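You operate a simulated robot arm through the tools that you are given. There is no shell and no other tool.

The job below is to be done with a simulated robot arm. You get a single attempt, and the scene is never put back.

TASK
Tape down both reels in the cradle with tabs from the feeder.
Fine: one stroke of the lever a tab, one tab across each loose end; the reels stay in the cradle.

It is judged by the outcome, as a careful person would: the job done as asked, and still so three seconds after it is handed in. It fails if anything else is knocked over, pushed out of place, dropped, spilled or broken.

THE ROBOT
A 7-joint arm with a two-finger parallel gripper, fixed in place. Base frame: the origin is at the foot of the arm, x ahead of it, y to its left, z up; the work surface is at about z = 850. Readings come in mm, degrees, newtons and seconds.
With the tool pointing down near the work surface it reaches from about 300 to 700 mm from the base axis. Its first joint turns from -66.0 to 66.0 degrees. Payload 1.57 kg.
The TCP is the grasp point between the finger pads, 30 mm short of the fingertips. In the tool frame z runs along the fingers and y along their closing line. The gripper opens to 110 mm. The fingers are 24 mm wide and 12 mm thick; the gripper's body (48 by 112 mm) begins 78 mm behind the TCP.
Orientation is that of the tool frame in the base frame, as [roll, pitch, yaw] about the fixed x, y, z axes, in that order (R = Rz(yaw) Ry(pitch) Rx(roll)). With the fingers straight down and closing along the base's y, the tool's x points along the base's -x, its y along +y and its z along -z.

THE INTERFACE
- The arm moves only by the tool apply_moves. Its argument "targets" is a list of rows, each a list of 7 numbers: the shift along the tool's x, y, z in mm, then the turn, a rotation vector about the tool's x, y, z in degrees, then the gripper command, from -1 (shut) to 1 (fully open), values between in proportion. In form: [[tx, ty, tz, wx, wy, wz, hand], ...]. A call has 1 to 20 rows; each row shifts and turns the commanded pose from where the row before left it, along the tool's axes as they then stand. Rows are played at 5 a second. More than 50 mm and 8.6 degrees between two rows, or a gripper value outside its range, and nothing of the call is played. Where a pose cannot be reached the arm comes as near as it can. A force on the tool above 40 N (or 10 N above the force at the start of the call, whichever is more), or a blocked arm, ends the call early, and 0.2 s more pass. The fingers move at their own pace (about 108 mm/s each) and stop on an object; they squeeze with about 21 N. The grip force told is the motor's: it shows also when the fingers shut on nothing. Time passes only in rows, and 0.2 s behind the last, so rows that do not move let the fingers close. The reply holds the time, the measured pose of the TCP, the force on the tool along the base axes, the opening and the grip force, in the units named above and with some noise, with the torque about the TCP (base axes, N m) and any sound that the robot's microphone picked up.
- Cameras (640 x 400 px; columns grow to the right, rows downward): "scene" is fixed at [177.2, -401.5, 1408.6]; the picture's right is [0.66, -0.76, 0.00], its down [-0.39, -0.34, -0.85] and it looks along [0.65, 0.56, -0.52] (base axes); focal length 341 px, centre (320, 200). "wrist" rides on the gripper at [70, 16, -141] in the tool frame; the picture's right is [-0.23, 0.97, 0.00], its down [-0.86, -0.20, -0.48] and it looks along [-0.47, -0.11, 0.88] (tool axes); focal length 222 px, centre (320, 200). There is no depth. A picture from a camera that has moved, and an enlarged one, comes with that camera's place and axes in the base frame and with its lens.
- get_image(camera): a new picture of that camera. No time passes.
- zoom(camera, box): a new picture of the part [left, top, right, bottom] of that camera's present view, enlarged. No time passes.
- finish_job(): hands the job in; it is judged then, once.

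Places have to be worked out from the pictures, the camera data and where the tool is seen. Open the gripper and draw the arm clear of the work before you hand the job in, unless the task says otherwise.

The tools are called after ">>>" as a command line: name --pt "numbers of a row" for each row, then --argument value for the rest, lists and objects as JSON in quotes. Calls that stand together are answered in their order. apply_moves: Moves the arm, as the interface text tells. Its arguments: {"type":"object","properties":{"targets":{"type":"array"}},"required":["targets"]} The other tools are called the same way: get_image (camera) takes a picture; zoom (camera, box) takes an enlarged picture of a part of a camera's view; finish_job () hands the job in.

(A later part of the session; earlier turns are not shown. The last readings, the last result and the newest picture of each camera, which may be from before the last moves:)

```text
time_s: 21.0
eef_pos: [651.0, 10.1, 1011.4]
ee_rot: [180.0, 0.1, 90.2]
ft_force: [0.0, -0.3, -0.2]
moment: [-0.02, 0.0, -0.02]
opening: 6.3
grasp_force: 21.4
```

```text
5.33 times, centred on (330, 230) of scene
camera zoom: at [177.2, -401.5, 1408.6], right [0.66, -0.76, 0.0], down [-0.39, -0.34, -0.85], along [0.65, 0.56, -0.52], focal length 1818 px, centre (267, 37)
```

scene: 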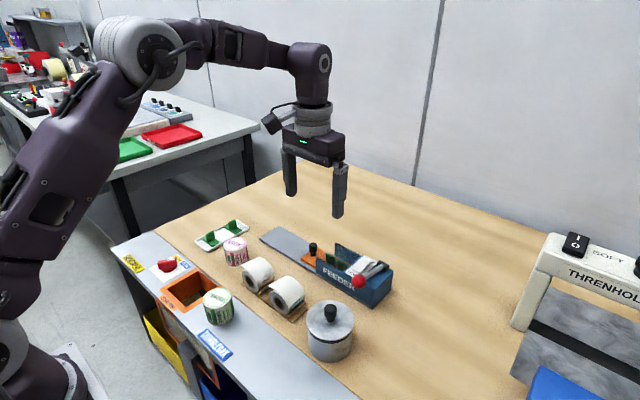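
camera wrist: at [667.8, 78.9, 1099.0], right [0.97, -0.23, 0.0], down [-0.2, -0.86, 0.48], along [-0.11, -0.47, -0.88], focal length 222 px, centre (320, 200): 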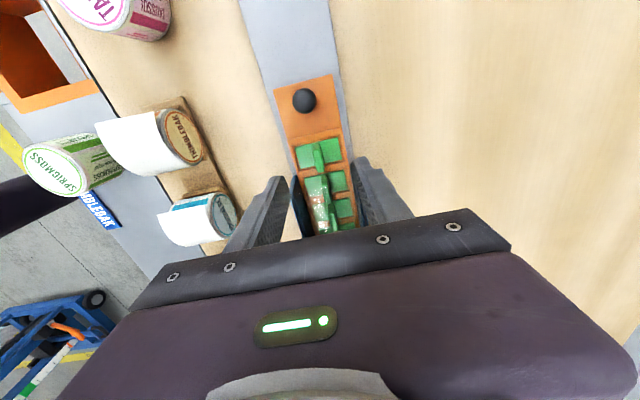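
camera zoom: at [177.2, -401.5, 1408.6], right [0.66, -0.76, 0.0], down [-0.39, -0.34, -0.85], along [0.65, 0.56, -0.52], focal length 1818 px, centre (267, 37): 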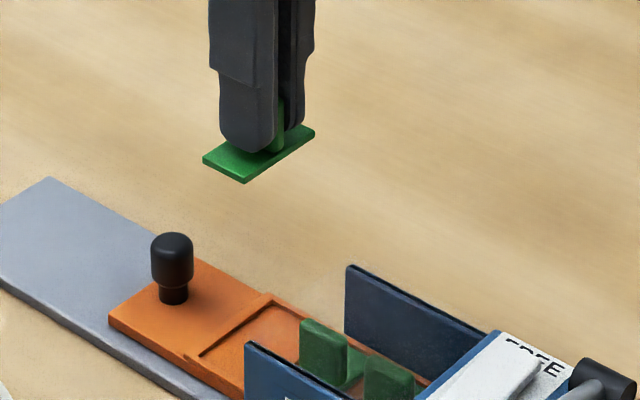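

The tab is held and its cell is empty; the other tabs are undisturbed. I'll carry the tab high to beside reel 1 and turn it 90°, so its length runs across the loose edge.

>>> apply_moves --pt "29 -36.25 -5 0 0 0 -1" --pt "29 -36.25 -5 0 0 0 -1" --pt "29 -36.25 0 0 0 0 -1" --pt "29 -36.25 0 0 0 0 -1" --pt "0 0 0 0 0 -8.2 -1" --pt "0 0 0 0 0 -8.2 -1" --pt "0 0 0 0 0 -8.2 -1" --pt "0 0 0 0 0 -8.2 -1" --pt "0 0 0 0 0 -8.2 -1" --pt "0 0 0 0 0 -8.2 -1" --pt "0 0 0 0 0 -8.2 -1" --pt "0 0 0 0 0 -8.2 -1" --pt "0 0 0 0 0 -8.2 -1" --pt "0 0 0 0 0 -8.2 -1" --pt "0 0 0 0 0 -8.0 -1" --pt "0 0 0 0 0 0 -1"

>>> get_image --camera "scene"

```text
time_s: 24.4
eef_pos: [506.8, 126.9, 1020.3]
ee_rot: [180.0, 0.0, -179.8]
ft_force: [-0.4, 0.0, 0.2]
moment: [0.02, -0.04, -0.06]
opening: 6.4
grasp_force: 21.2
```

```text
taken
```

scene: 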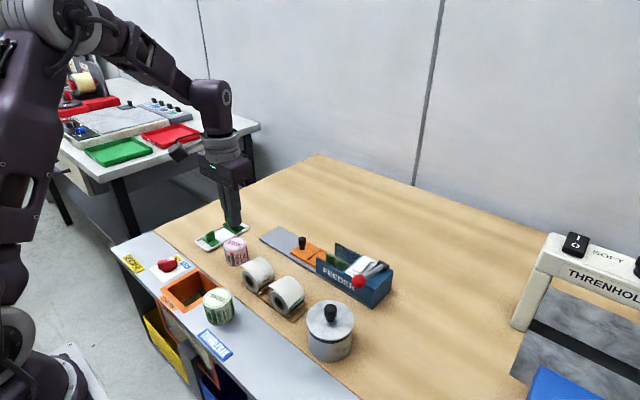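

Now I'll tilt the tool 45° toward +y, so the tab will approach along the roll's radius through its loose end.

>>> apply_moves --pt "0 0 0 7.5 0 0 -1" --pt "0 0 0 7.5 0 0 -1" --pt "0 0 0 7.5 0 0 -1" --pt "0 0 0 7.5 0 0 -1" --pt "0 0 0 7.5 0 0 -1" --pt "0 0 0 7.5 0 0 -1" --pt "0 0 0 0 0 0 -1"

>>> zoom --camera "scene" --box '[150, 170, 342, 290]'

>>> get_image --camera "wrist"

```text
time_s: 26.0
eef_pos: [506.5, 128.1, 1019.5]
ee_rot: [-134.9, -0.1, -180.0]
ft_force: [0.6, 0.3, -0.4]
moment: [0.01, 0.0, 0.01]
opening: 6.3
grasp_force: 20.4
```

```text
3.33 times, centred on (246, 230) of scene
camera zoom: at [177.2, -401.5, 1408.6], right [0.66, -0.76, 0.0], down [-0.39, -0.34, -0.85], along [0.65, 0.56, -0.52], focal length 1136 px, centre (567, 100)
```

zoom: 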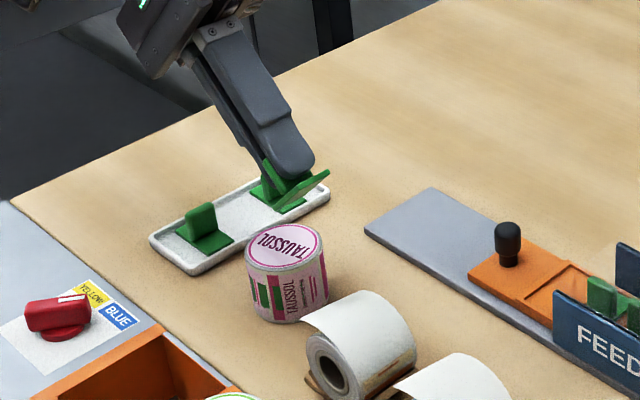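

```text
taken
camera wrist: at [436.9, 238.2, 1108.9], right [0.23, 0.69, -0.69], down [0.85, 0.2, 0.48], along [0.47, -0.7, -0.54], focal length 222 px, centre (320, 200)
```

wrist: 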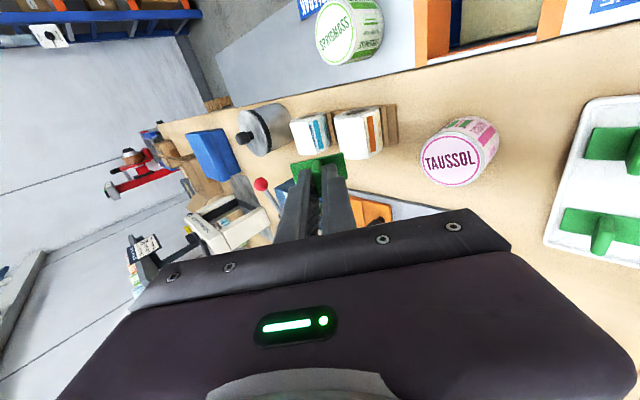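

>>> zoom --camera "wrist" --box '[270, 85, 420, 185]'

```text
4.00 times, centred on (345, 135) of wrist
camera zoom: at [436.9, 238.2, 1108.9], right [0.23, 0.69, -0.69], down [0.85, 0.2, 0.48], along [0.47, -0.7, -0.54], focal length 888 px, centre (220, 460)
```

zoom: 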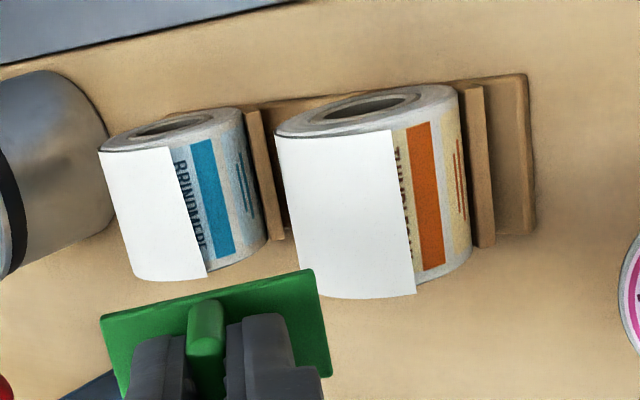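

The view from the loose-end side is clear. I'll lower to a pre-approach about 25 mm off the roll along its radius.

>>> apply_moves --pt "0 16 16 0 0 0 -1" --pt "0 16 16 0 0 0 -1" --pt "0 16 17 0 0 0 -1" --pt "0 0 0 0 0 0 -1"

>>> zoom --camera "scene" --box '[210, 212, 306, 272]'

>>> zoom --camera "wrist" --box '[230, 60, 410, 200]'

```text
time_s: 27.0
eef_pos: [506.5, 124.9, 950.7]
ee_rot: [-134.9, 0.0, 180.0]
ft_force: [0.3, -0.3, -1.1]
moment: [0.0, 0.0, 0.05]
opening: 6.1
grasp_force: 21.2
```

```text
6.67 times, centred on (258, 242) of scene
camera zoom: at [177.2, -401.5, 1408.6], right [0.66, -0.76, 0.0], down [-0.39, -0.34, -0.85], along [0.65, 0.56, -0.52], focal length 2272 px, centre (733, -80)
```

zoom: 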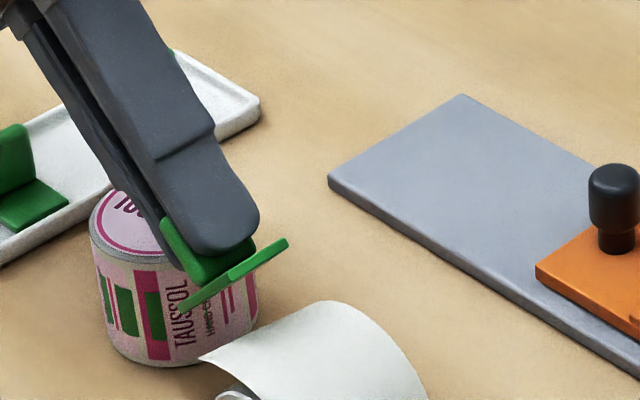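

```text
2.86 times, centred on (320, 130) of wrist
camera zoom: at [437.4, 236.1, 1039.3], right [0.23, 0.69, -0.69], down [0.85, 0.2, 0.48], along [0.47, -0.7, -0.54], focal length 635 px, centre (320, 400)
```

zoom: 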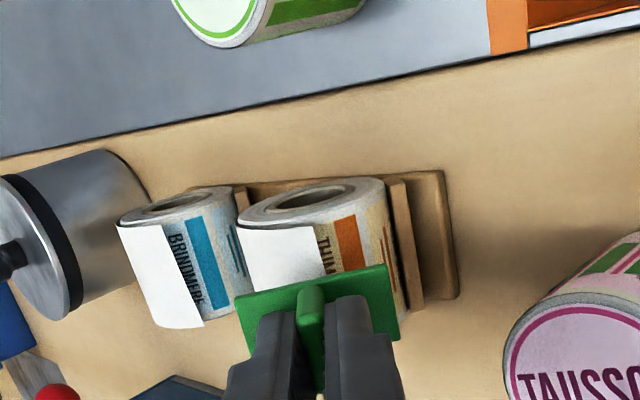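

Everything is clear. I'll approach along the tool axis in small steps, watching flap and force.

>>> apply_moves --pt "0 0 4 0 0 0 -1" --pt "0 0 4 0 0 0 -1" --pt "0 0 4 0 0 0 -1" --pt "0 0 2 0 0 0 -1"

>>> zoom --camera "scene" --box '[220, 232, 300, 282]'

>>> zoom --camera "wrist" --box '[250, 90, 390, 200]'

```text
time_s: 28.0
eef_pos: [507.3, 115.8, 941.4]
ee_rot: [-135.0, -0.1, 180.0]
ft_force: [0.4, 0.6, -0.2]
moment: [0.02, -0.02, -0.01]
opening: 6.1
grasp_force: 21.5
```

```text
8.00 times, centred on (260, 257) of scene
camera zoom: at [177.2, -401.5, 1408.6], right [0.66, -0.76, 0.0], down [-0.39, -0.34, -0.85], along [0.65, 0.56, -0.52], focal length 2727 px, centre (800, -256)
```

zoom: 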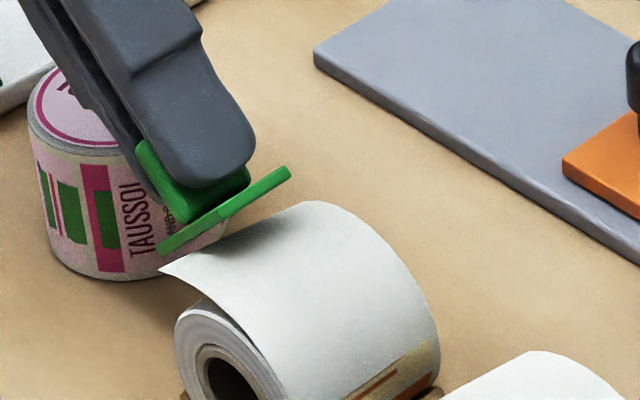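

```text
3.64 times, centred on (320, 145) of wrist
camera zoom: at [437.1, 227.1, 1030.4], right [0.23, 0.69, -0.69], down [0.85, 0.2, 0.48], along [0.47, -0.7, -0.54], focal length 808 px, centre (320, 400)
```

zoom: 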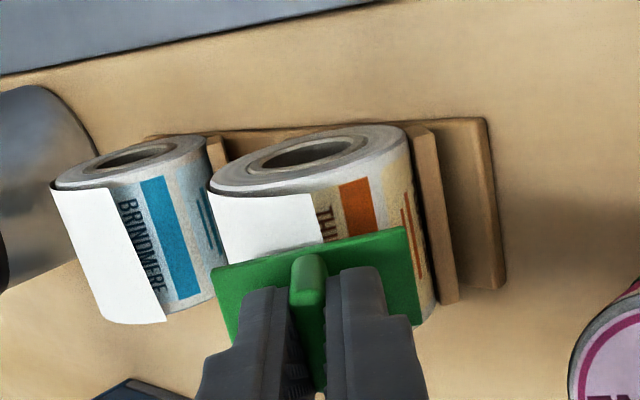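

>>> apply_moves --pt "0 0 2 0 0 0 -1" --pt "0 0 2 0 0 0 -1" --pt "0 0 2 0 0 0 -1"

>>> zoom --camera "scene" --box '[220, 232, 300, 282]'

>>> zoom --camera "wrist" --box '[250, 90, 390, 200]'

```text
time_s: 28.8
eef_pos: [507.2, 112.6, 938.8]
ee_rot: [-135.0, 0.0, -180.0]
ft_force: [-0.4, -0.8, 0.1]
moment: [-0.02, 0.0, -0.03]
opening: 6.4
grasp_force: 21.3
```

```text
8.00 times, centred on (260, 257) of scene
camera zoom: at [177.2, -401.5, 1408.6], right [0.66, -0.76, 0.0], down [-0.39, -0.34, -0.85], along [0.65, 0.56, -0.52], focal length 2727 px, centre (800, -256)
```

zoom: 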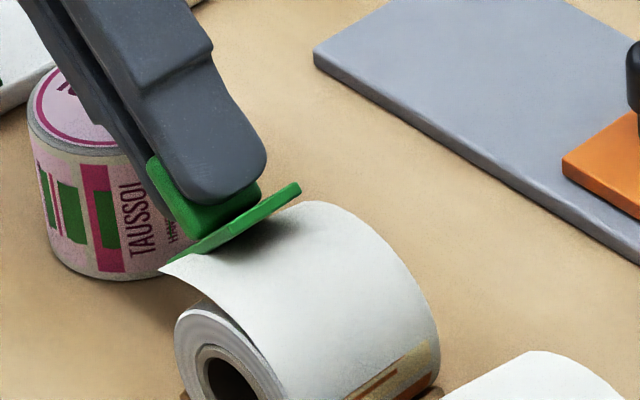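

```text
3.64 times, centred on (320, 145) of wrist
camera zoom: at [437.3, 223.5, 1026.6], right [0.23, 0.69, -0.69], down [0.85, 0.2, 0.48], along [0.47, -0.7, -0.54], focal length 808 px, centre (320, 400)
```

zoom: 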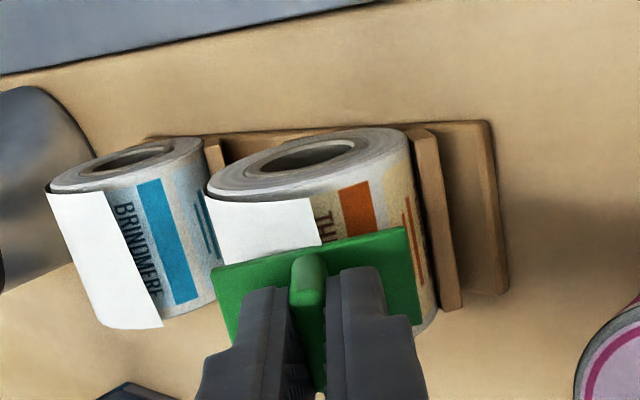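

Still no force, with the plate now at the flap tip. I'll shift 2.5 mm outward so the fin is centred on the edge, then continue toward the roll.

>>> apply_moves --pt "0.5 2.5 1 0 0 0 -1" --pt "0 0 2 0 0 0 -1" --pt "0 0 2 0 0 0 -1"

>>> zoom --camera "scene" --box '[220, 232, 300, 282]'

>>> zoom --camera "wrist" --box '[250, 90, 390, 200]'

```text
time_s: 29.6
eef_pos: [506.3, 109.5, 932.1]
ee_rot: [-135.0, 0.1, -179.9]
ft_force: [0.0, -0.1, -0.3]
moment: [-0.05, 0.02, 0.01]
opening: 6.1
grasp_force: 20.9
```

```text
8.00 times, centred on (260, 257) of scene
camera zoom: at [177.2, -401.5, 1408.6], right [0.66, -0.76, 0.0], down [-0.39, -0.34, -0.85], along [0.65, 0.56, -0.52], focal length 2727 px, centre (800, -256)
```

zoom: 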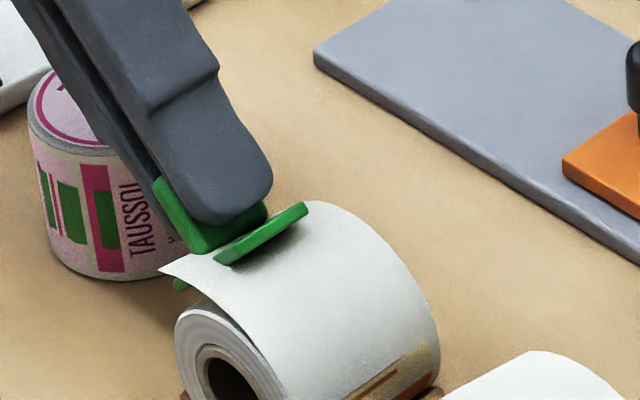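

```text
3.64 times, centred on (320, 145) of wrist
camera zoom: at [436.8, 220.9, 1021.3], right [0.23, 0.69, -0.69], down [0.85, 0.2, 0.48], along [0.47, -0.7, -0.54], focal length 808 px, centre (320, 400)
```

zoom: 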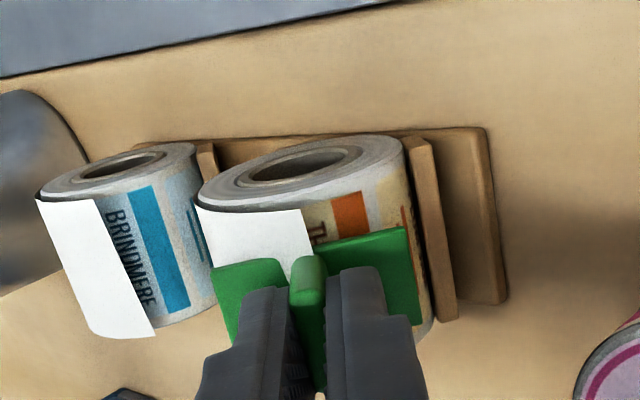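

The flap offers no resistance (it is purely visual stiffness) and the edge meets the tab right at its fin. I'll press on to the roll surface.

>>> apply_moves --pt "0 0 2 0 0 0 -1" --pt "0 0 1 0 0 0 -1" --pt "0 0 1 0 0 0 -1"

>>> zoom --camera "scene" --box '[220, 232, 300, 282]'

>>> zoom --camera "wrist" --box '[250, 90, 390, 200]'

```text
time_s: 30.4
eef_pos: [506.5, 106.6, 930.7]
ee_rot: [-135.0, 0.0, 180.0]
ft_force: [-0.1, 0.5, -0.1]
moment: [0.01, -0.02, 0.0]
opening: 6.1
grasp_force: 20.4
```

```text
8.00 times, centred on (260, 257) of scene
camera zoom: at [177.2, -401.5, 1408.6], right [0.66, -0.76, 0.0], down [-0.39, -0.34, -0.85], along [0.65, 0.56, -0.52], focal length 2727 px, centre (800, -256)
```

zoom: 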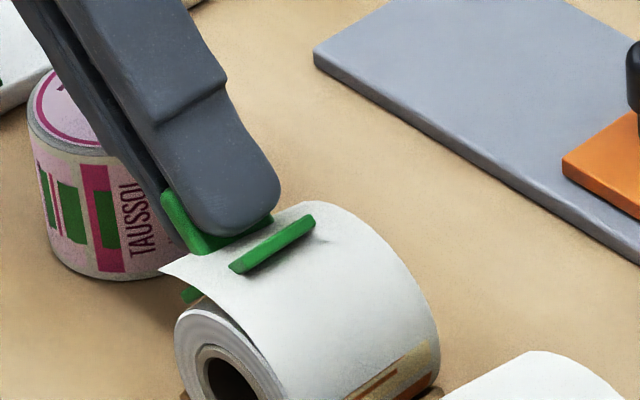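

```text
3.64 times, centred on (320, 145) of wrist
camera zoom: at [436.7, 218.0, 1018.8], right [0.23, 0.69, -0.69], down [0.85, 0.2, 0.48], along [0.47, -0.7, -0.54], focal length 808 px, centre (320, 400)
```

zoom: 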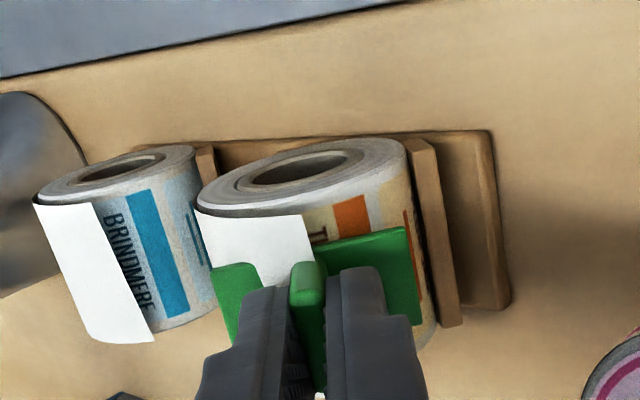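

>>> apply_moves --pt "0 0 1 0 0 0 -1" --pt "0 0 1 0 0 0 -1"

>>> zoom --camera "scene" --box '[220, 232, 300, 282]'

```text
time_s: 31.0
eef_pos: [505.5, 106.3, 929.7]
ee_rot: [-135.2, 0.1, -179.9]
ft_force: [0.1, 9.0, 12.0]
moment: [0.01, 0.27, -0.26]
opening: 6.2
grasp_force: 21.4
```

```text
8.00 times, centred on (260, 257) of scene
camera zoom: at [177.0, -401.3, 1408.7], right [0.66, -0.76, 0.0], down [-0.39, -0.34, -0.85], along [0.65, 0.56, -0.52], focal length 2727 px, centre (800, -256)
```

zoom: 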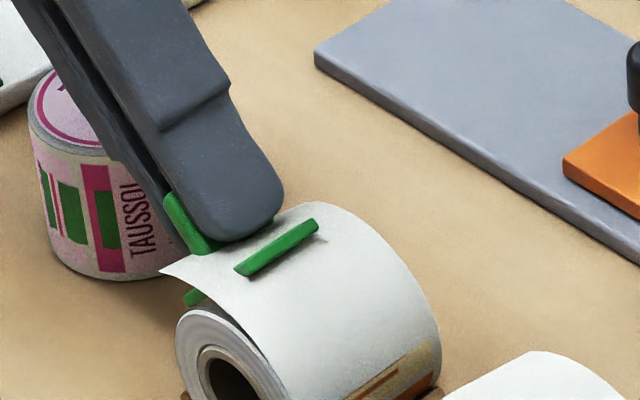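

Contact at about 15 N along the radius. I'll press a little more firmly to seat the adhesive.

>>> apply_moves --pt "0 0 1 0 0 0 -1" --pt "0 0 0 0 0 0 -1" --pt "0 0 0 0 0 0 -1"

>>> zoom --camera "scene" --box '[220, 232, 300, 282]'

>>> zoom --camera "wrist" --box '[250, 90, 390, 200]'

```text
time_s: 31.8
eef_pos: [505.9, 105.1, 927.5]
ee_rot: [-135.0, 0.0, -179.9]
ft_force: [1.0, 11.1, 10.0]
moment: [0.17, -0.28, 0.26]
opening: 6.1
grasp_force: 21.2
```

```text
8.00 times, centred on (260, 257) of scene
camera zoom: at [177.1, -401.3, 1408.7], right [0.66, -0.76, 0.0], down [-0.39, -0.34, -0.85], along [0.65, 0.56, -0.52], focal length 2727 px, centre (800, -256)
```

zoom: 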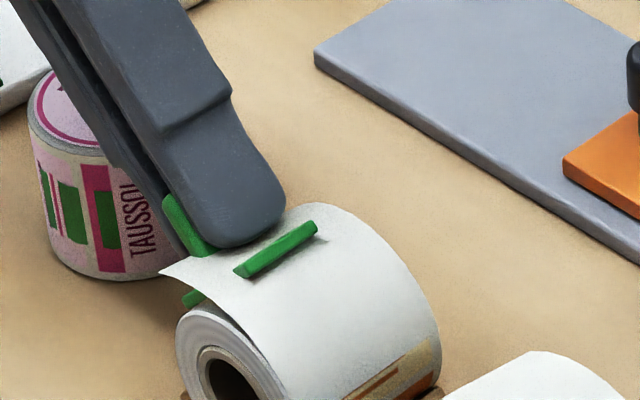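

```text
3.64 times, centred on (320, 145) of wrist
camera zoom: at [436.4, 216.3, 1015.9], right [0.23, 0.69, -0.69], down [0.85, 0.2, 0.48], along [0.47, -0.7, -0.54], focal length 808 px, centre (320, 400)
```

zoom: 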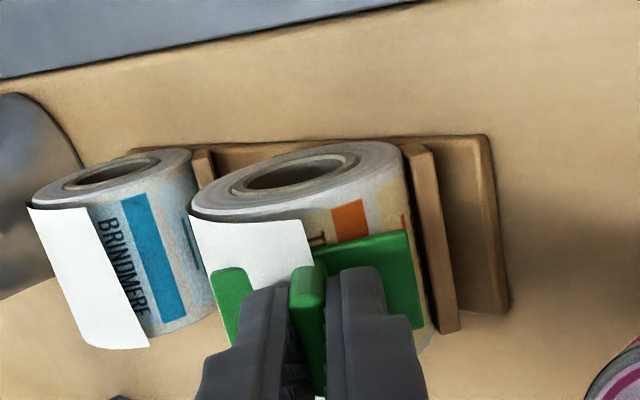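

Force is steady at 15 N. To check that the tab has stuck, I'll back off a couple of millimetres while still holding and watch for tension.

>>> apply_moves --pt "0 0 -1.5 0 0 0 -1" --pt "0 0 -1 0 0 0 -1"

>>> zoom --camera "scene" --box '[220, 232, 300, 282]'

```text
time_s: 32.4
eef_pos: [505.0, 106.6, 930.1]
ee_rot: [-134.9, 0.0, -179.9]
ft_force: [0.9, 1.5, 0.6]
moment: [0.0, -0.01, 0.01]
opening: 6.3
grasp_force: 21.3
```

```text
8.00 times, centred on (260, 257) of scene
camera zoom: at [177.2, -401.6, 1408.6], right [0.66, -0.76, 0.0], down [-0.39, -0.34, -0.85], along [0.65, 0.56, -0.52], focal length 2727 px, centre (800, -256)
```

zoom: 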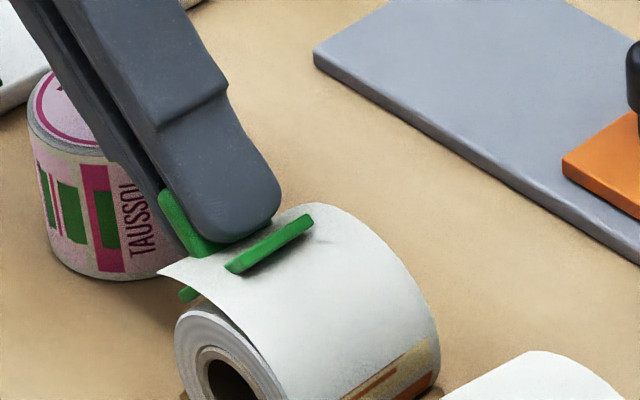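

The tab came back with the fingers, so it hasn't stuck yet. I'll press again, more firmly and for longer, with the plate still centred on the edge.

>>> apply_moves --pt "0 0 2 0 0 0 -1" --pt "0 0 1.5 0 0 0 -1" --pt "0 0 1.5 0 0 0 -1" --pt "0 0 1.5 0 0 0 -1"

>>> zoom --camera "scene" --box '[220, 232, 300, 282]'

```text
time_s: 33.4
eef_pos: [506.4, 102.8, 925.2]
ee_rot: [-135.0, -0.1, -179.9]
ft_force: [0.9, 11.8, 10.2]
moment: [0.15, -0.11, 0.13]
opening: 6.1
grasp_force: 21.3
```

```text
8.00 times, centred on (260, 257) of scene
camera zoom: at [177.0, -401.3, 1408.7], right [0.66, -0.76, 0.0], down [-0.39, -0.34, -0.85], along [0.65, 0.56, -0.52], focal length 2727 px, centre (800, -256)
```

zoom: 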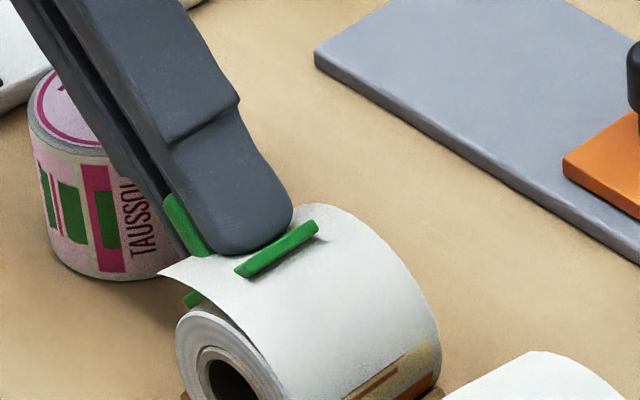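

The fin is slipping through the grip at about 15 N, and the fingertips are nearly on the plate. I'll press further so the fingertips bear on the plate directly.

>>> apply_moves --pt "0 0 1 0 0 0 -1" --pt "0 0 1 0 0 0 -1" --pt "0 0 0.5 0 0 0 -1" --pt "0 0 0 0 0 0 -1"

>>> zoom --camera "scene" --box '[220, 232, 300, 282]'

```text
time_s: 34.1
eef_pos: [506.7, 103.7, 924.3]
ee_rot: [-135.1, 0.1, -179.8]
ft_force: [-2.6, 8.5, 9.2]
moment: [0.0, 0.25, -0.16]
opening: 6.5
grasp_force: 21.1
stopped in row 3: the force on the tool passed its limit at 42 N (the readings are from after the stop); the commanded pose is now the measured one
```

```text
8.00 times, centred on (260, 257) of scene
camera zoom: at [176.9, -401.4, 1408.7], right [0.66, -0.76, 0.0], down [-0.39, -0.34, -0.85], along [0.65, 0.56, -0.52], focal length 2727 px, centre (800, -256)
```

zoom: 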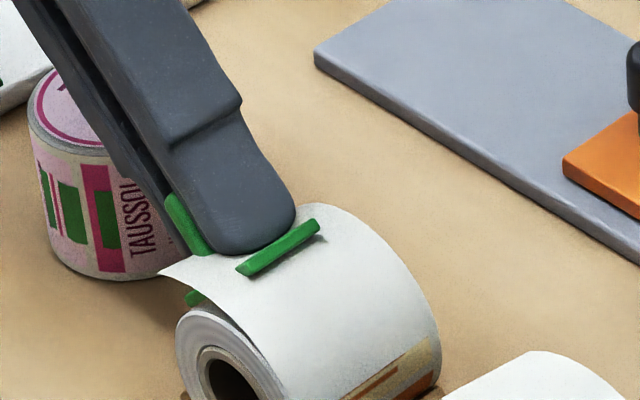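

It bottomed at about 42 N, with 12 N remaining. I'll back off slightly to test adhesion again.

>>> apply_moves --pt "0 0 -1.5 0 0 0 -1" --pt "0 0 -1.5 0 0 0 -1"

>>> zoom --camera "scene" --box '[220, 232, 300, 282]'

>>> zoom --camera "wrist" --box '[250, 90, 390, 200]'

```text
time_s: 34.7
eef_pos: [506.5, 103.3, 925.3]
ee_rot: [-135.0, 0.1, -179.9]
ft_force: [0.6, -0.4, -0.5]
moment: [0.02, 0.01, 0.0]
opening: 6.2
grasp_force: 21.0
```

```text
8.00 times, centred on (260, 257) of scene
camera zoom: at [177.2, -401.6, 1408.6], right [0.66, -0.76, 0.0], down [-0.39, -0.34, -0.85], along [0.65, 0.56, -0.52], focal length 2727 px, centre (800, -256)
```

zoom: 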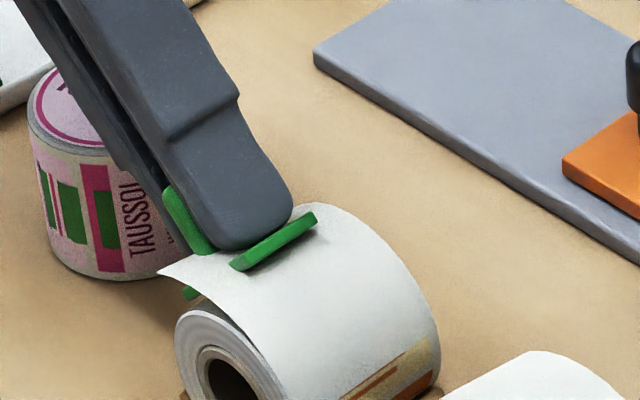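

```text
3.64 times, centred on (320, 145) of wrist
camera zoom: at [437.5, 214.8, 1014.5], right [0.23, 0.69, -0.69], down [0.85, 0.2, 0.48], along [0.47, -0.7, -0.54], focal length 808 px, centre (320, 400)
```

zoom: 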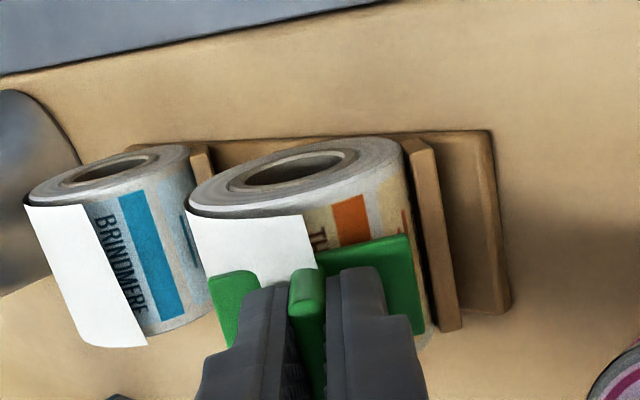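

Force alone does not make it stick. I'll seat the tab again, hold the pressure for a while, then ease the fingers open only a few millimetres so the fin stays caged. That shows whether it adheres once let go.

>>> apply_moves --pt "0 0 1.5 0 0 0 -1" --pt "0 0 1 0 0 0 -1" --pt "0 0 0 0 0 0 -1" --pt "0 0 0 0 0 0 -1" --pt "0 0 0 0 0 0 -1" --pt "0 0 0 0 0 0 -1" --pt "0 0 0 0 0 0 -1" --pt "0 0 0 0 0 0 -1"

>>> zoom --camera "wrist" --box '[250, 90, 390, 200]'

```text
time_s: 36.5
eef_pos: [506.5, 102.6, 924.9]
ee_rot: [-135.1, 0.1, -179.9]
ft_force: [0.0, 7.1, 7.1]
moment: [0.08, -0.15, 0.15]
opening: 6.1
grasp_force: 21.0
```

```text
3.64 times, centred on (320, 145) of wrist
camera zoom: at [437.3, 213.6, 1013.4], right [0.23, 0.69, -0.69], down [0.85, 0.2, 0.48], along [0.47, -0.7, -0.54], focal length 808 px, centre (320, 400)
```

zoom: 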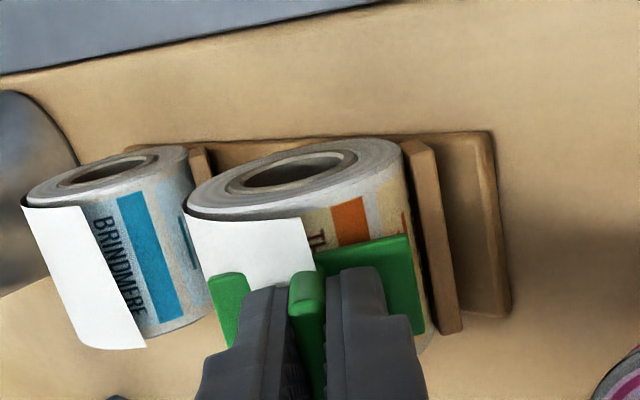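

>>> apply_moves --pt "0 0 0 0 0 0 -0.78" --pt "0 0 0 0 0 0 -0.78" --pt "0 0 0 0 0 0 -0.78"

>>> zoom --camera "wrist" --box '[250, 90, 390, 200]'

>>> zoom --camera "scene" --box '[220, 232, 300, 282]'

```text
time_s: 37.3
eef_pos: [507.3, 101.9, 923.7]
ee_rot: [-135.0, 0.1, -179.8]
ft_force: [-1.7, 12.3, 13.1]
moment: [0.21, 0.25, -0.19]
opening: 12.0
grasp_force: 0.3
```

```text
3.64 times, centred on (320, 145) of wrist
camera zoom: at [437.3, 213.5, 1013.3], right [0.23, 0.69, -0.69], down [0.85, 0.2, 0.48], along [0.47, -0.7, -0.54], focal length 808 px, centre (320, 400)
```

zoom: 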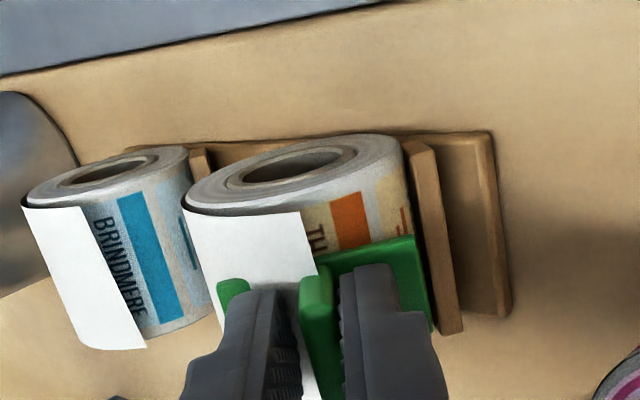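

```text
8.00 times, centred on (260, 257) of scene
camera zoom: at [177.1, -401.4, 1408.7], right [0.66, -0.76, 0.0], down [-0.39, -0.34, -0.85], along [0.65, 0.56, -0.52], focal length 2727 px, centre (800, -256)
```

zoom: 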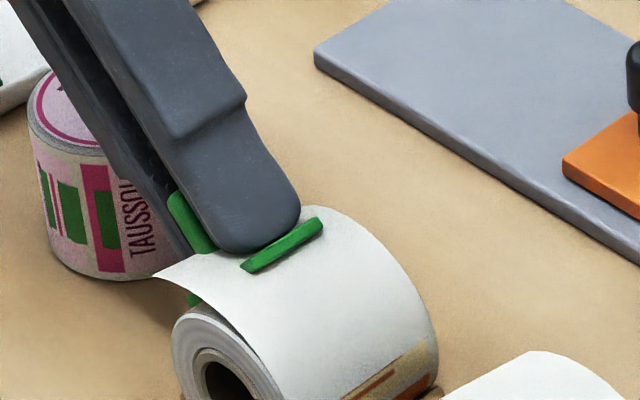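

It does not hold once released: the fin slid to the lower finger. I'll re-grip it right away and back off to relieve the reel.

>>> apply_moves --pt "0 0 -1 0 0 0 -1" --pt "0 0 0 0 0 0 -1" --pt "0 0 -3 0 0 0 -1" --pt "0 0 -6 0 0 0 -1" --pt "0 0 -8 0 0 0 -1"

>>> zoom --camera "wrist" --box '[250, 90, 390, 200]'

>>> zoom --camera "scene" --box '[220, 232, 300, 282]'

```text
time_s: 38.5
eef_pos: [507.3, 115.9, 937.9]
ee_rot: [-135.1, 0.2, -179.8]
ft_force: [0.2, 0.2, 0.9]
moment: [0.0, -0.02, 0.01]
opening: 6.3
grasp_force: 21.2
```

```text
3.64 times, centred on (320, 145) of wrist
camera zoom: at [437.6, 225.7, 1025.6], right [0.23, 0.69, -0.69], down [0.85, 0.2, 0.48], along [0.47, -0.7, -0.54], focal length 808 px, centre (320, 400)
```

zoom: 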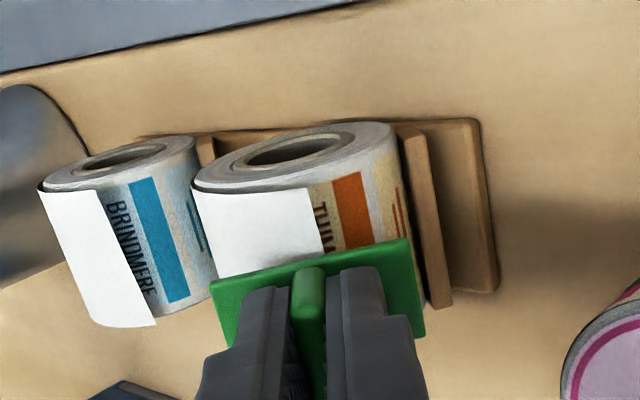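

```text
8.00 times, centred on (260, 257) of scene
camera zoom: at [177.2, -401.5, 1408.6], right [0.66, -0.76, 0.0], down [-0.39, -0.34, -0.85], along [0.65, 0.56, -0.52], focal length 2727 px, centre (800, -256)
```

zoom: 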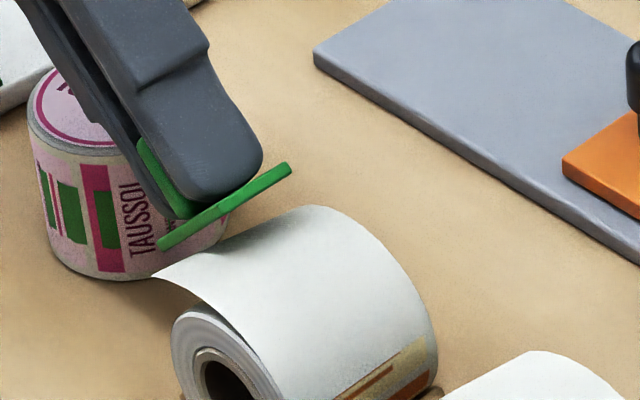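

The reel is still seated, shifted only a millimetre or two. The plate passing under the free flap isn't right, so I'll press straight down onto the horizontal flap end from above, with the plate resting on the roll's top. First I'll back off and return the tool to vertical.

>>> apply_moves --pt "0 0 -20 0 0 0 -1" --pt "0 0 -20 0 0 0 -1" --pt "0 0 0 -7.5 0 0 -1" --pt "0 0 0 -7.5 0 0 -1" --pt "0 0 0 -7.5 0 0 -1" --pt "0 0 0 -7.5 0 0 -1" --pt "0 0 0 -7.5 0 0 -1" --pt "0 0 0 -7.5 0 0 -1" --pt "0 0 0 0 0 0 -1"

>>> zoom --camera "scene" --box '[236, 252, 284, 282]'

>>> zoom --camera "scene" --box '[200, 200, 328, 310]'

>>> get_image --camera "wrist"

```text
time_s: 40.5
eef_pos: [507.8, 143.5, 964.1]
ee_rot: [179.8, 0.1, -179.8]
ft_force: [0.4, 0.2, 0.2]
moment: [-0.01, 0.0, 0.02]
opening: 6.2
grasp_force: 20.9
```

```text
13.33 times, centred on (260, 267) of scene
camera zoom: at [177.2, -401.6, 1408.6], right [0.66, -0.76, 0.0], down [-0.39, -0.34, -0.85], along [0.65, 0.56, -0.52], focal length 4545 px, centre (1120, -693)
```

zoom: 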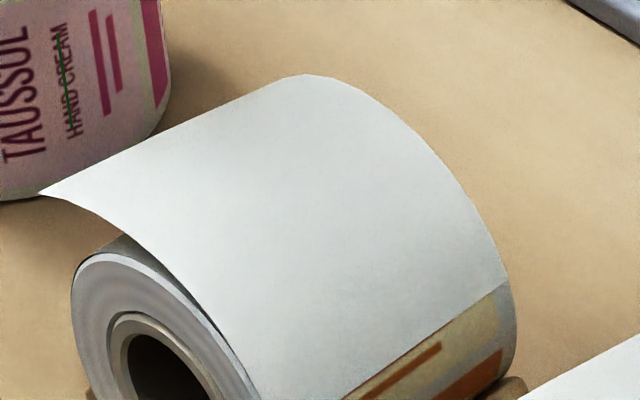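

```text
3.64 times, centred on (264, 255) of scene
camera zoom: at [177.2, -401.6, 1408.6], right [0.66, -0.76, 0.0], down [-0.39, -0.34, -0.85], along [0.65, 0.56, -0.52], focal length 1240 px, centre (524, 0)
```

zoom: 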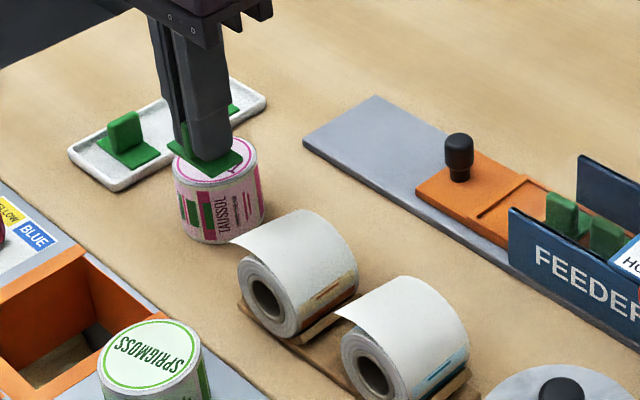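

```text
taken
camera wrist: at [437.3, 159.0, 1106.1], right [0.22, 0.97, 0.0], down [0.85, -0.2, 0.48], along [0.47, -0.11, -0.88], focal length 222 px, centre (320, 200)
```

wrist: 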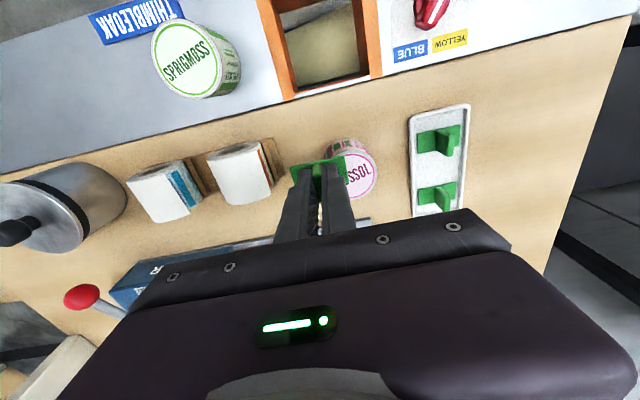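

>>> zoom --camera "wrist" --box '[190, 125, 310, 225]'

>>> zoom --camera "wrist" --box '[110, 145, 230, 235]'

```text
4.00 times, centred on (250, 175) of wrist
camera zoom: at [437.3, 159.0, 1106.1], right [0.22, 0.97, 0.0], down [0.85, -0.2, 0.48], along [0.47, -0.11, -0.88], focal length 888 px, centre (600, 300)
```

zoom: 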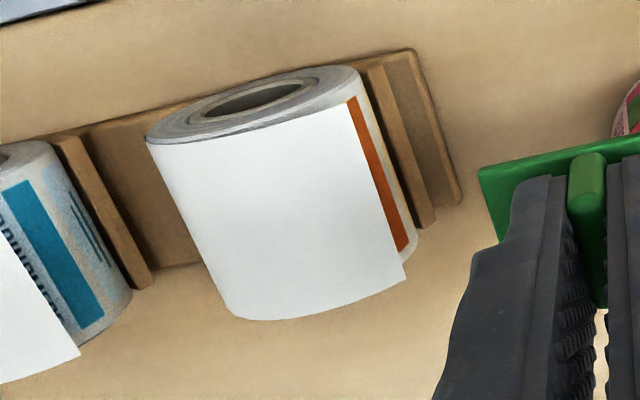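

```text
4.44 times, centred on (170, 190) of wrist
camera zoom: at [437.3, 159.0, 1106.1], right [0.22, 0.97, 0.0], down [0.85, -0.2, 0.48], along [0.47, -0.11, -0.88], focal length 987 px, centre (987, 244)
```

zoom: 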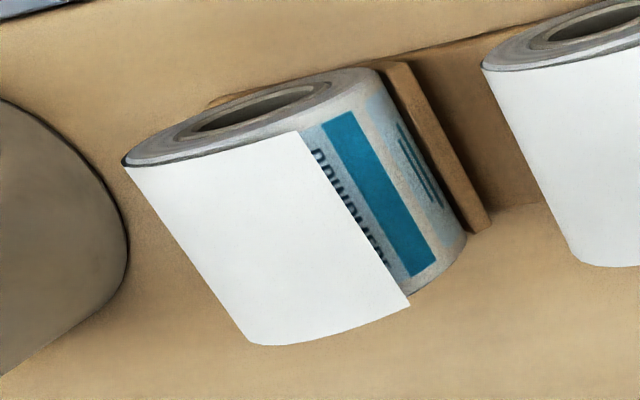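

Reel 1 is still in its cradle, turned by only about 3°; its edge is now centred near (503, 89.5, 908). I'll bring the tab level above it, with plate centre near y≈84, and check before pressing.

>>> apply_moves --pt "1.6 -20 0 0 0 0 -1" --pt "1.6 -20 0 0 0 0 -1" --pt "1.6 -19.5 0 0 0 0 -1" --pt "0 0 8 0 0 0 -1" --pt "0 0 0 0 0 0 -1"

>>> zoom --camera "scene" --box '[220, 232, 300, 282]'

>>> zoom --camera "wrist" --box '[230, 110, 390, 210]'

```text
time_s: 41.7
eef_pos: [501.2, 83.1, 957.4]
ee_rot: [180.0, 0.1, -179.9]
ft_force: [0.5, -0.2, 0.3]
moment: [0.0, 0.04, -0.01]
opening: 6.3
grasp_force: 21.3
```

```text
8.00 times, centred on (260, 257) of scene
camera zoom: at [177.2, -401.5, 1408.6], right [0.66, -0.76, 0.0], down [-0.39, -0.34, -0.85], along [0.65, 0.56, -0.52], focal length 2727 px, centre (800, -256)
```

zoom: 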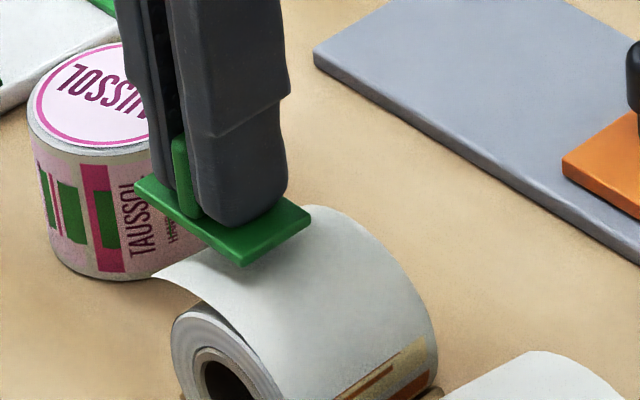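

```text
4.00 times, centred on (310, 160) of wrist
camera zoom: at [431.9, 99.3, 1098.2], right [0.22, 0.97, 0.0], down [0.85, -0.2, 0.48], along [0.47, -0.11, -0.88], focal length 888 px, centre (360, 360)
```

zoom: 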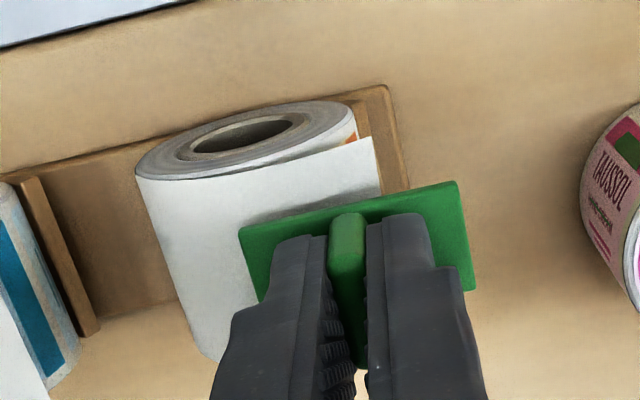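

The tab is level over the flap end. Descending in small steps onto it.

>>> apply_moves --pt "0 0 4 0 0 0 -1" --pt "0 0 3 0 0 0 -1" --pt "0 0 2 0 0 0 -1" --pt "0 0 0 0 0 0 -1"

>>> zoom --camera "scene" --box '[220, 232, 300, 282]'

```text
time_s: 42.7
eef_pos: [501.6, 83.1, 947.1]
ee_rot: [179.9, 0.2, -179.8]
ft_force: [-0.8, 0.1, 0.1]
moment: [0.0, 0.04, 0.01]
opening: 6.1
grasp_force: 21.5
```

```text
8.00 times, centred on (260, 257) of scene
camera zoom: at [177.2, -401.5, 1408.6], right [0.66, -0.76, 0.0], down [-0.39, -0.34, -0.85], along [0.65, 0.56, -0.52], focal length 2727 px, centre (800, -256)
```

zoom: 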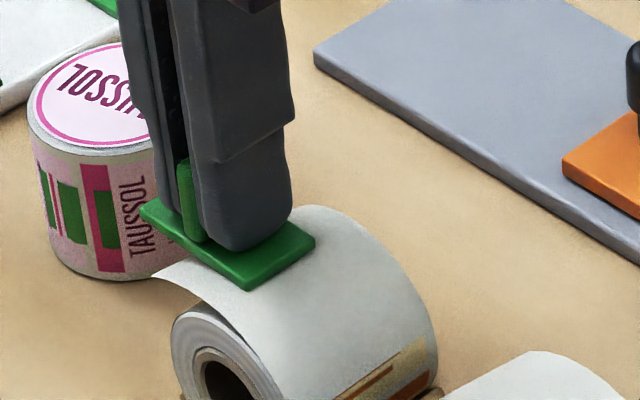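

>>> apply_moves --pt "0 0 1 0 0 0 -1" --pt "0 0 1 0 0 0 -1" --pt "0 0 1 0 0 0 -1"

>>> zoom --camera "scene" --box '[220, 232, 300, 282]'

```text
time_s: 43.5
eef_pos: [501.3, 84.0, 944.8]
ee_rot: [179.9, 0.0, -179.8]
ft_force: [0.2, 0.0, 0.4]
moment: [0.01, 0.03, 0.0]
opening: 6.1
grasp_force: 21.4
```

```text
8.00 times, centred on (260, 257) of scene
camera zoom: at [177.2, -401.5, 1408.6], right [0.66, -0.76, 0.0], down [-0.39, -0.34, -0.85], along [0.65, 0.56, -0.52], focal length 2727 px, centre (800, -256)
```

zoom: 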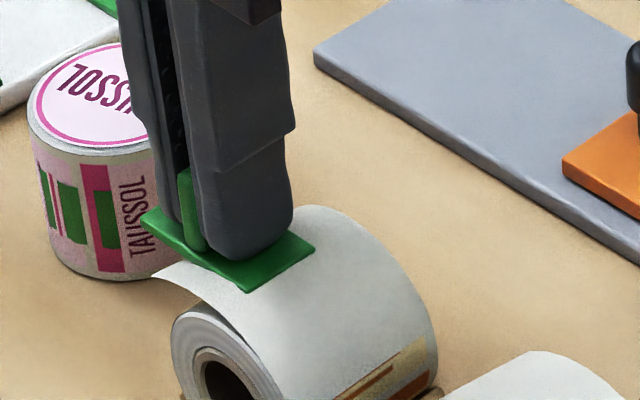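

>>> apply_moves --pt "0 0 1 0 0 0 -1" --pt "0 0 1 0 0 0 -1" --pt "0 0 0 0 0 0 -1"

>>> zoom --camera "scene" --box '[220, 232, 300, 282]'

>>> zoom --camera "wrist" --box '[230, 110, 390, 210]'

```text
time_s: 44.3
eef_pos: [502.6, 83.6, 941.8]
ee_rot: [180.0, 0.1, -179.8]
ft_force: [-1.0, -0.5, 8.3]
moment: [-0.16, -0.01, 0.0]
opening: 6.3
grasp_force: 21.0
```

```text
8.00 times, centred on (260, 257) of scene
camera zoom: at [177.1, -401.5, 1408.7], right [0.66, -0.76, 0.0], down [-0.39, -0.34, -0.85], along [0.65, 0.56, -0.52], focal length 2727 px, centre (800, -256)
```

zoom: 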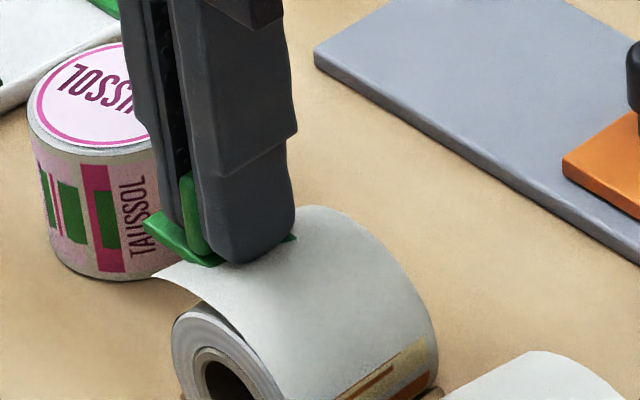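

```text
4.00 times, centred on (310, 160) of wrist
camera zoom: at [432.7, 99.8, 1084.2], right [0.22, 0.97, 0.0], down [0.85, -0.2, 0.48], along [0.47, -0.11, -0.88], focal length 888 px, centre (360, 360)
```

zoom: 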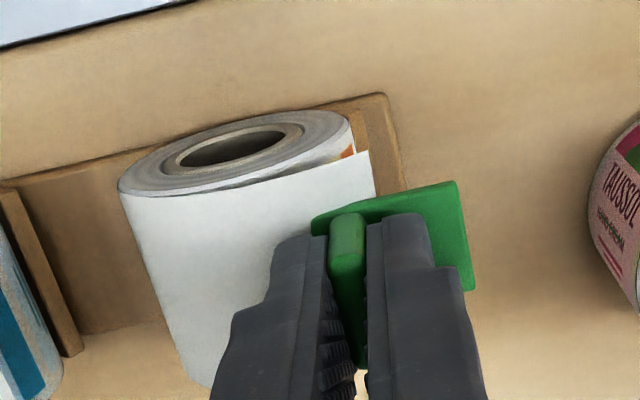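

Contact is at 8 N near the roll's top. I'll press a bit more and hold, then test by backing off slightly.

>>> apply_moves --pt "0 0 1 0 0 0 -1" --pt "0 0 0 0 0 0 -1" --pt "0 0 0 0 0 0 -1" --pt "0 0 0 0 0 0 -1" --pt "0 0 0 0 0 0 -1"

>>> apply_moves --pt "0 0 -1.5 0 0 0 -1" --pt "0 0 -1.5 0 0 0 -1" --pt "0 0 -1 0 0 0 -1"

>>> zoom --camera "scene" --box '[220, 232, 300, 282]'

```text
time_s: 45.5
eef_pos: [502.1, 84.2, 942.7]
ee_rot: [179.9, 0.1, -179.9]
ft_force: [0.0, -0.1, 12.1]
moment: [-0.25, -0.08, 0.04]
opening: 6.1
grasp_force: 20.8
```

```text
time_s: 46.3
eef_pos: [501.1, 83.8, 945.5]
ee_rot: [180.0, 0.1, -179.9]
ft_force: [0.1, 0.0, 0.4]
moment: [-0.03, 0.01, -0.03]
opening: 6.4
grasp_force: 21.0
```

```text
8.00 times, centred on (260, 257) of scene
camera zoom: at [177.2, -401.5, 1408.6], right [0.66, -0.76, 0.0], down [-0.39, -0.34, -0.85], along [0.65, 0.56, -0.52], focal length 2727 px, centre (800, -256)
```

zoom: 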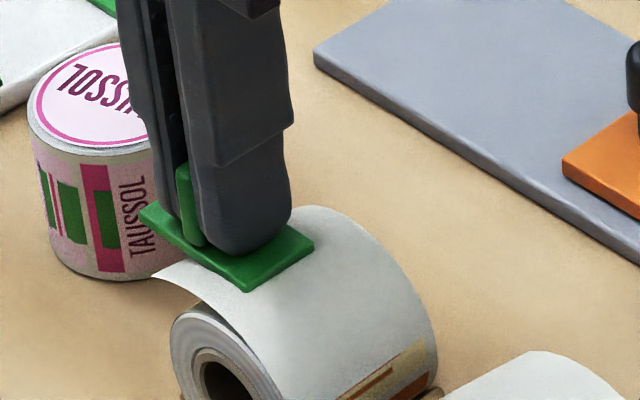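

Still not bonding. The tab is 45 mm long and the loose end is 50 mm wide, and the feeder already presents tabs parallel to that edge. So lying full-width across the end (long axis along the reel axis) may be the intended fit, with the 25 mm side matching the curve. I'll lift clear and turn the tab 90°.

>>> apply_moves --pt "0 0 -20 0 0 0 -1" --pt "0 15 -30 0 0 0 -1" --pt "0 30 -15 0 0 0 -1" --pt "0 0 0 0 0 8.2 -1" --pt "0 0 0 0 0 8.2 -1" --pt "0 0 0 0 0 8.2 -1" --pt "0 0 0 0 0 8.2 -1" --pt "0 0 0 0 0 8.2 -1" --pt "0 0 0 0 0 8.2 -1" --pt "0 0 0 0 0 8.2 -1" --pt "0 0 0 0 0 8.2 -1" --pt "0 0 0 0 0 8.2 -1" --pt "0 0 0 0 0 8.2 -1" --pt "0 0 0 0 0 8.0 -1" --pt "0 0 0 0 0 0 -1"

>>> zoom --camera "wrist" --box '[230, 80, 400, 230]'

>>> zoom --camera "scene" --box '[200, 200, 328, 310]'

```text
time_s: 49.5
eef_pos: [502.8, 129.9, 1010.8]
ee_rot: [180.0, 0.0, 90.1]
ft_force: [0.4, 0.0, 0.4]
moment: [0.0, -0.02, -0.02]
opening: 6.2
grasp_force: 21.2
```

```text
2.67 times, centred on (315, 155) of wrist
camera zoom: at [519.2, 198.1, 1152.7], right [0.97, -0.23, 0.0], down [-0.2, -0.86, 0.48], along [-0.11, -0.47, -0.88], focal length 592 px, centre (333, 320)
```

zoom: 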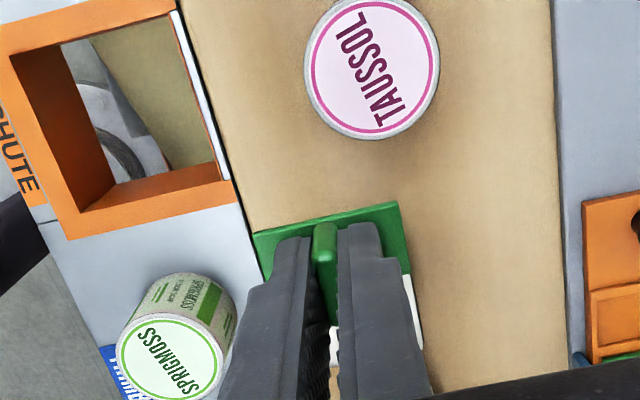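

```text
3.64 times, centred on (264, 255) of scene
camera zoom: at [177.2, -401.5, 1408.6], right [0.66, -0.76, 0.0], down [-0.39, -0.34, -0.85], along [0.65, 0.56, -0.52], focal length 1240 px, centre (524, 0)
```

zoom: 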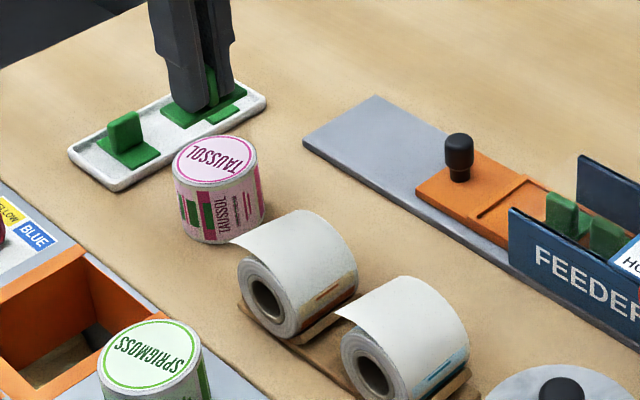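

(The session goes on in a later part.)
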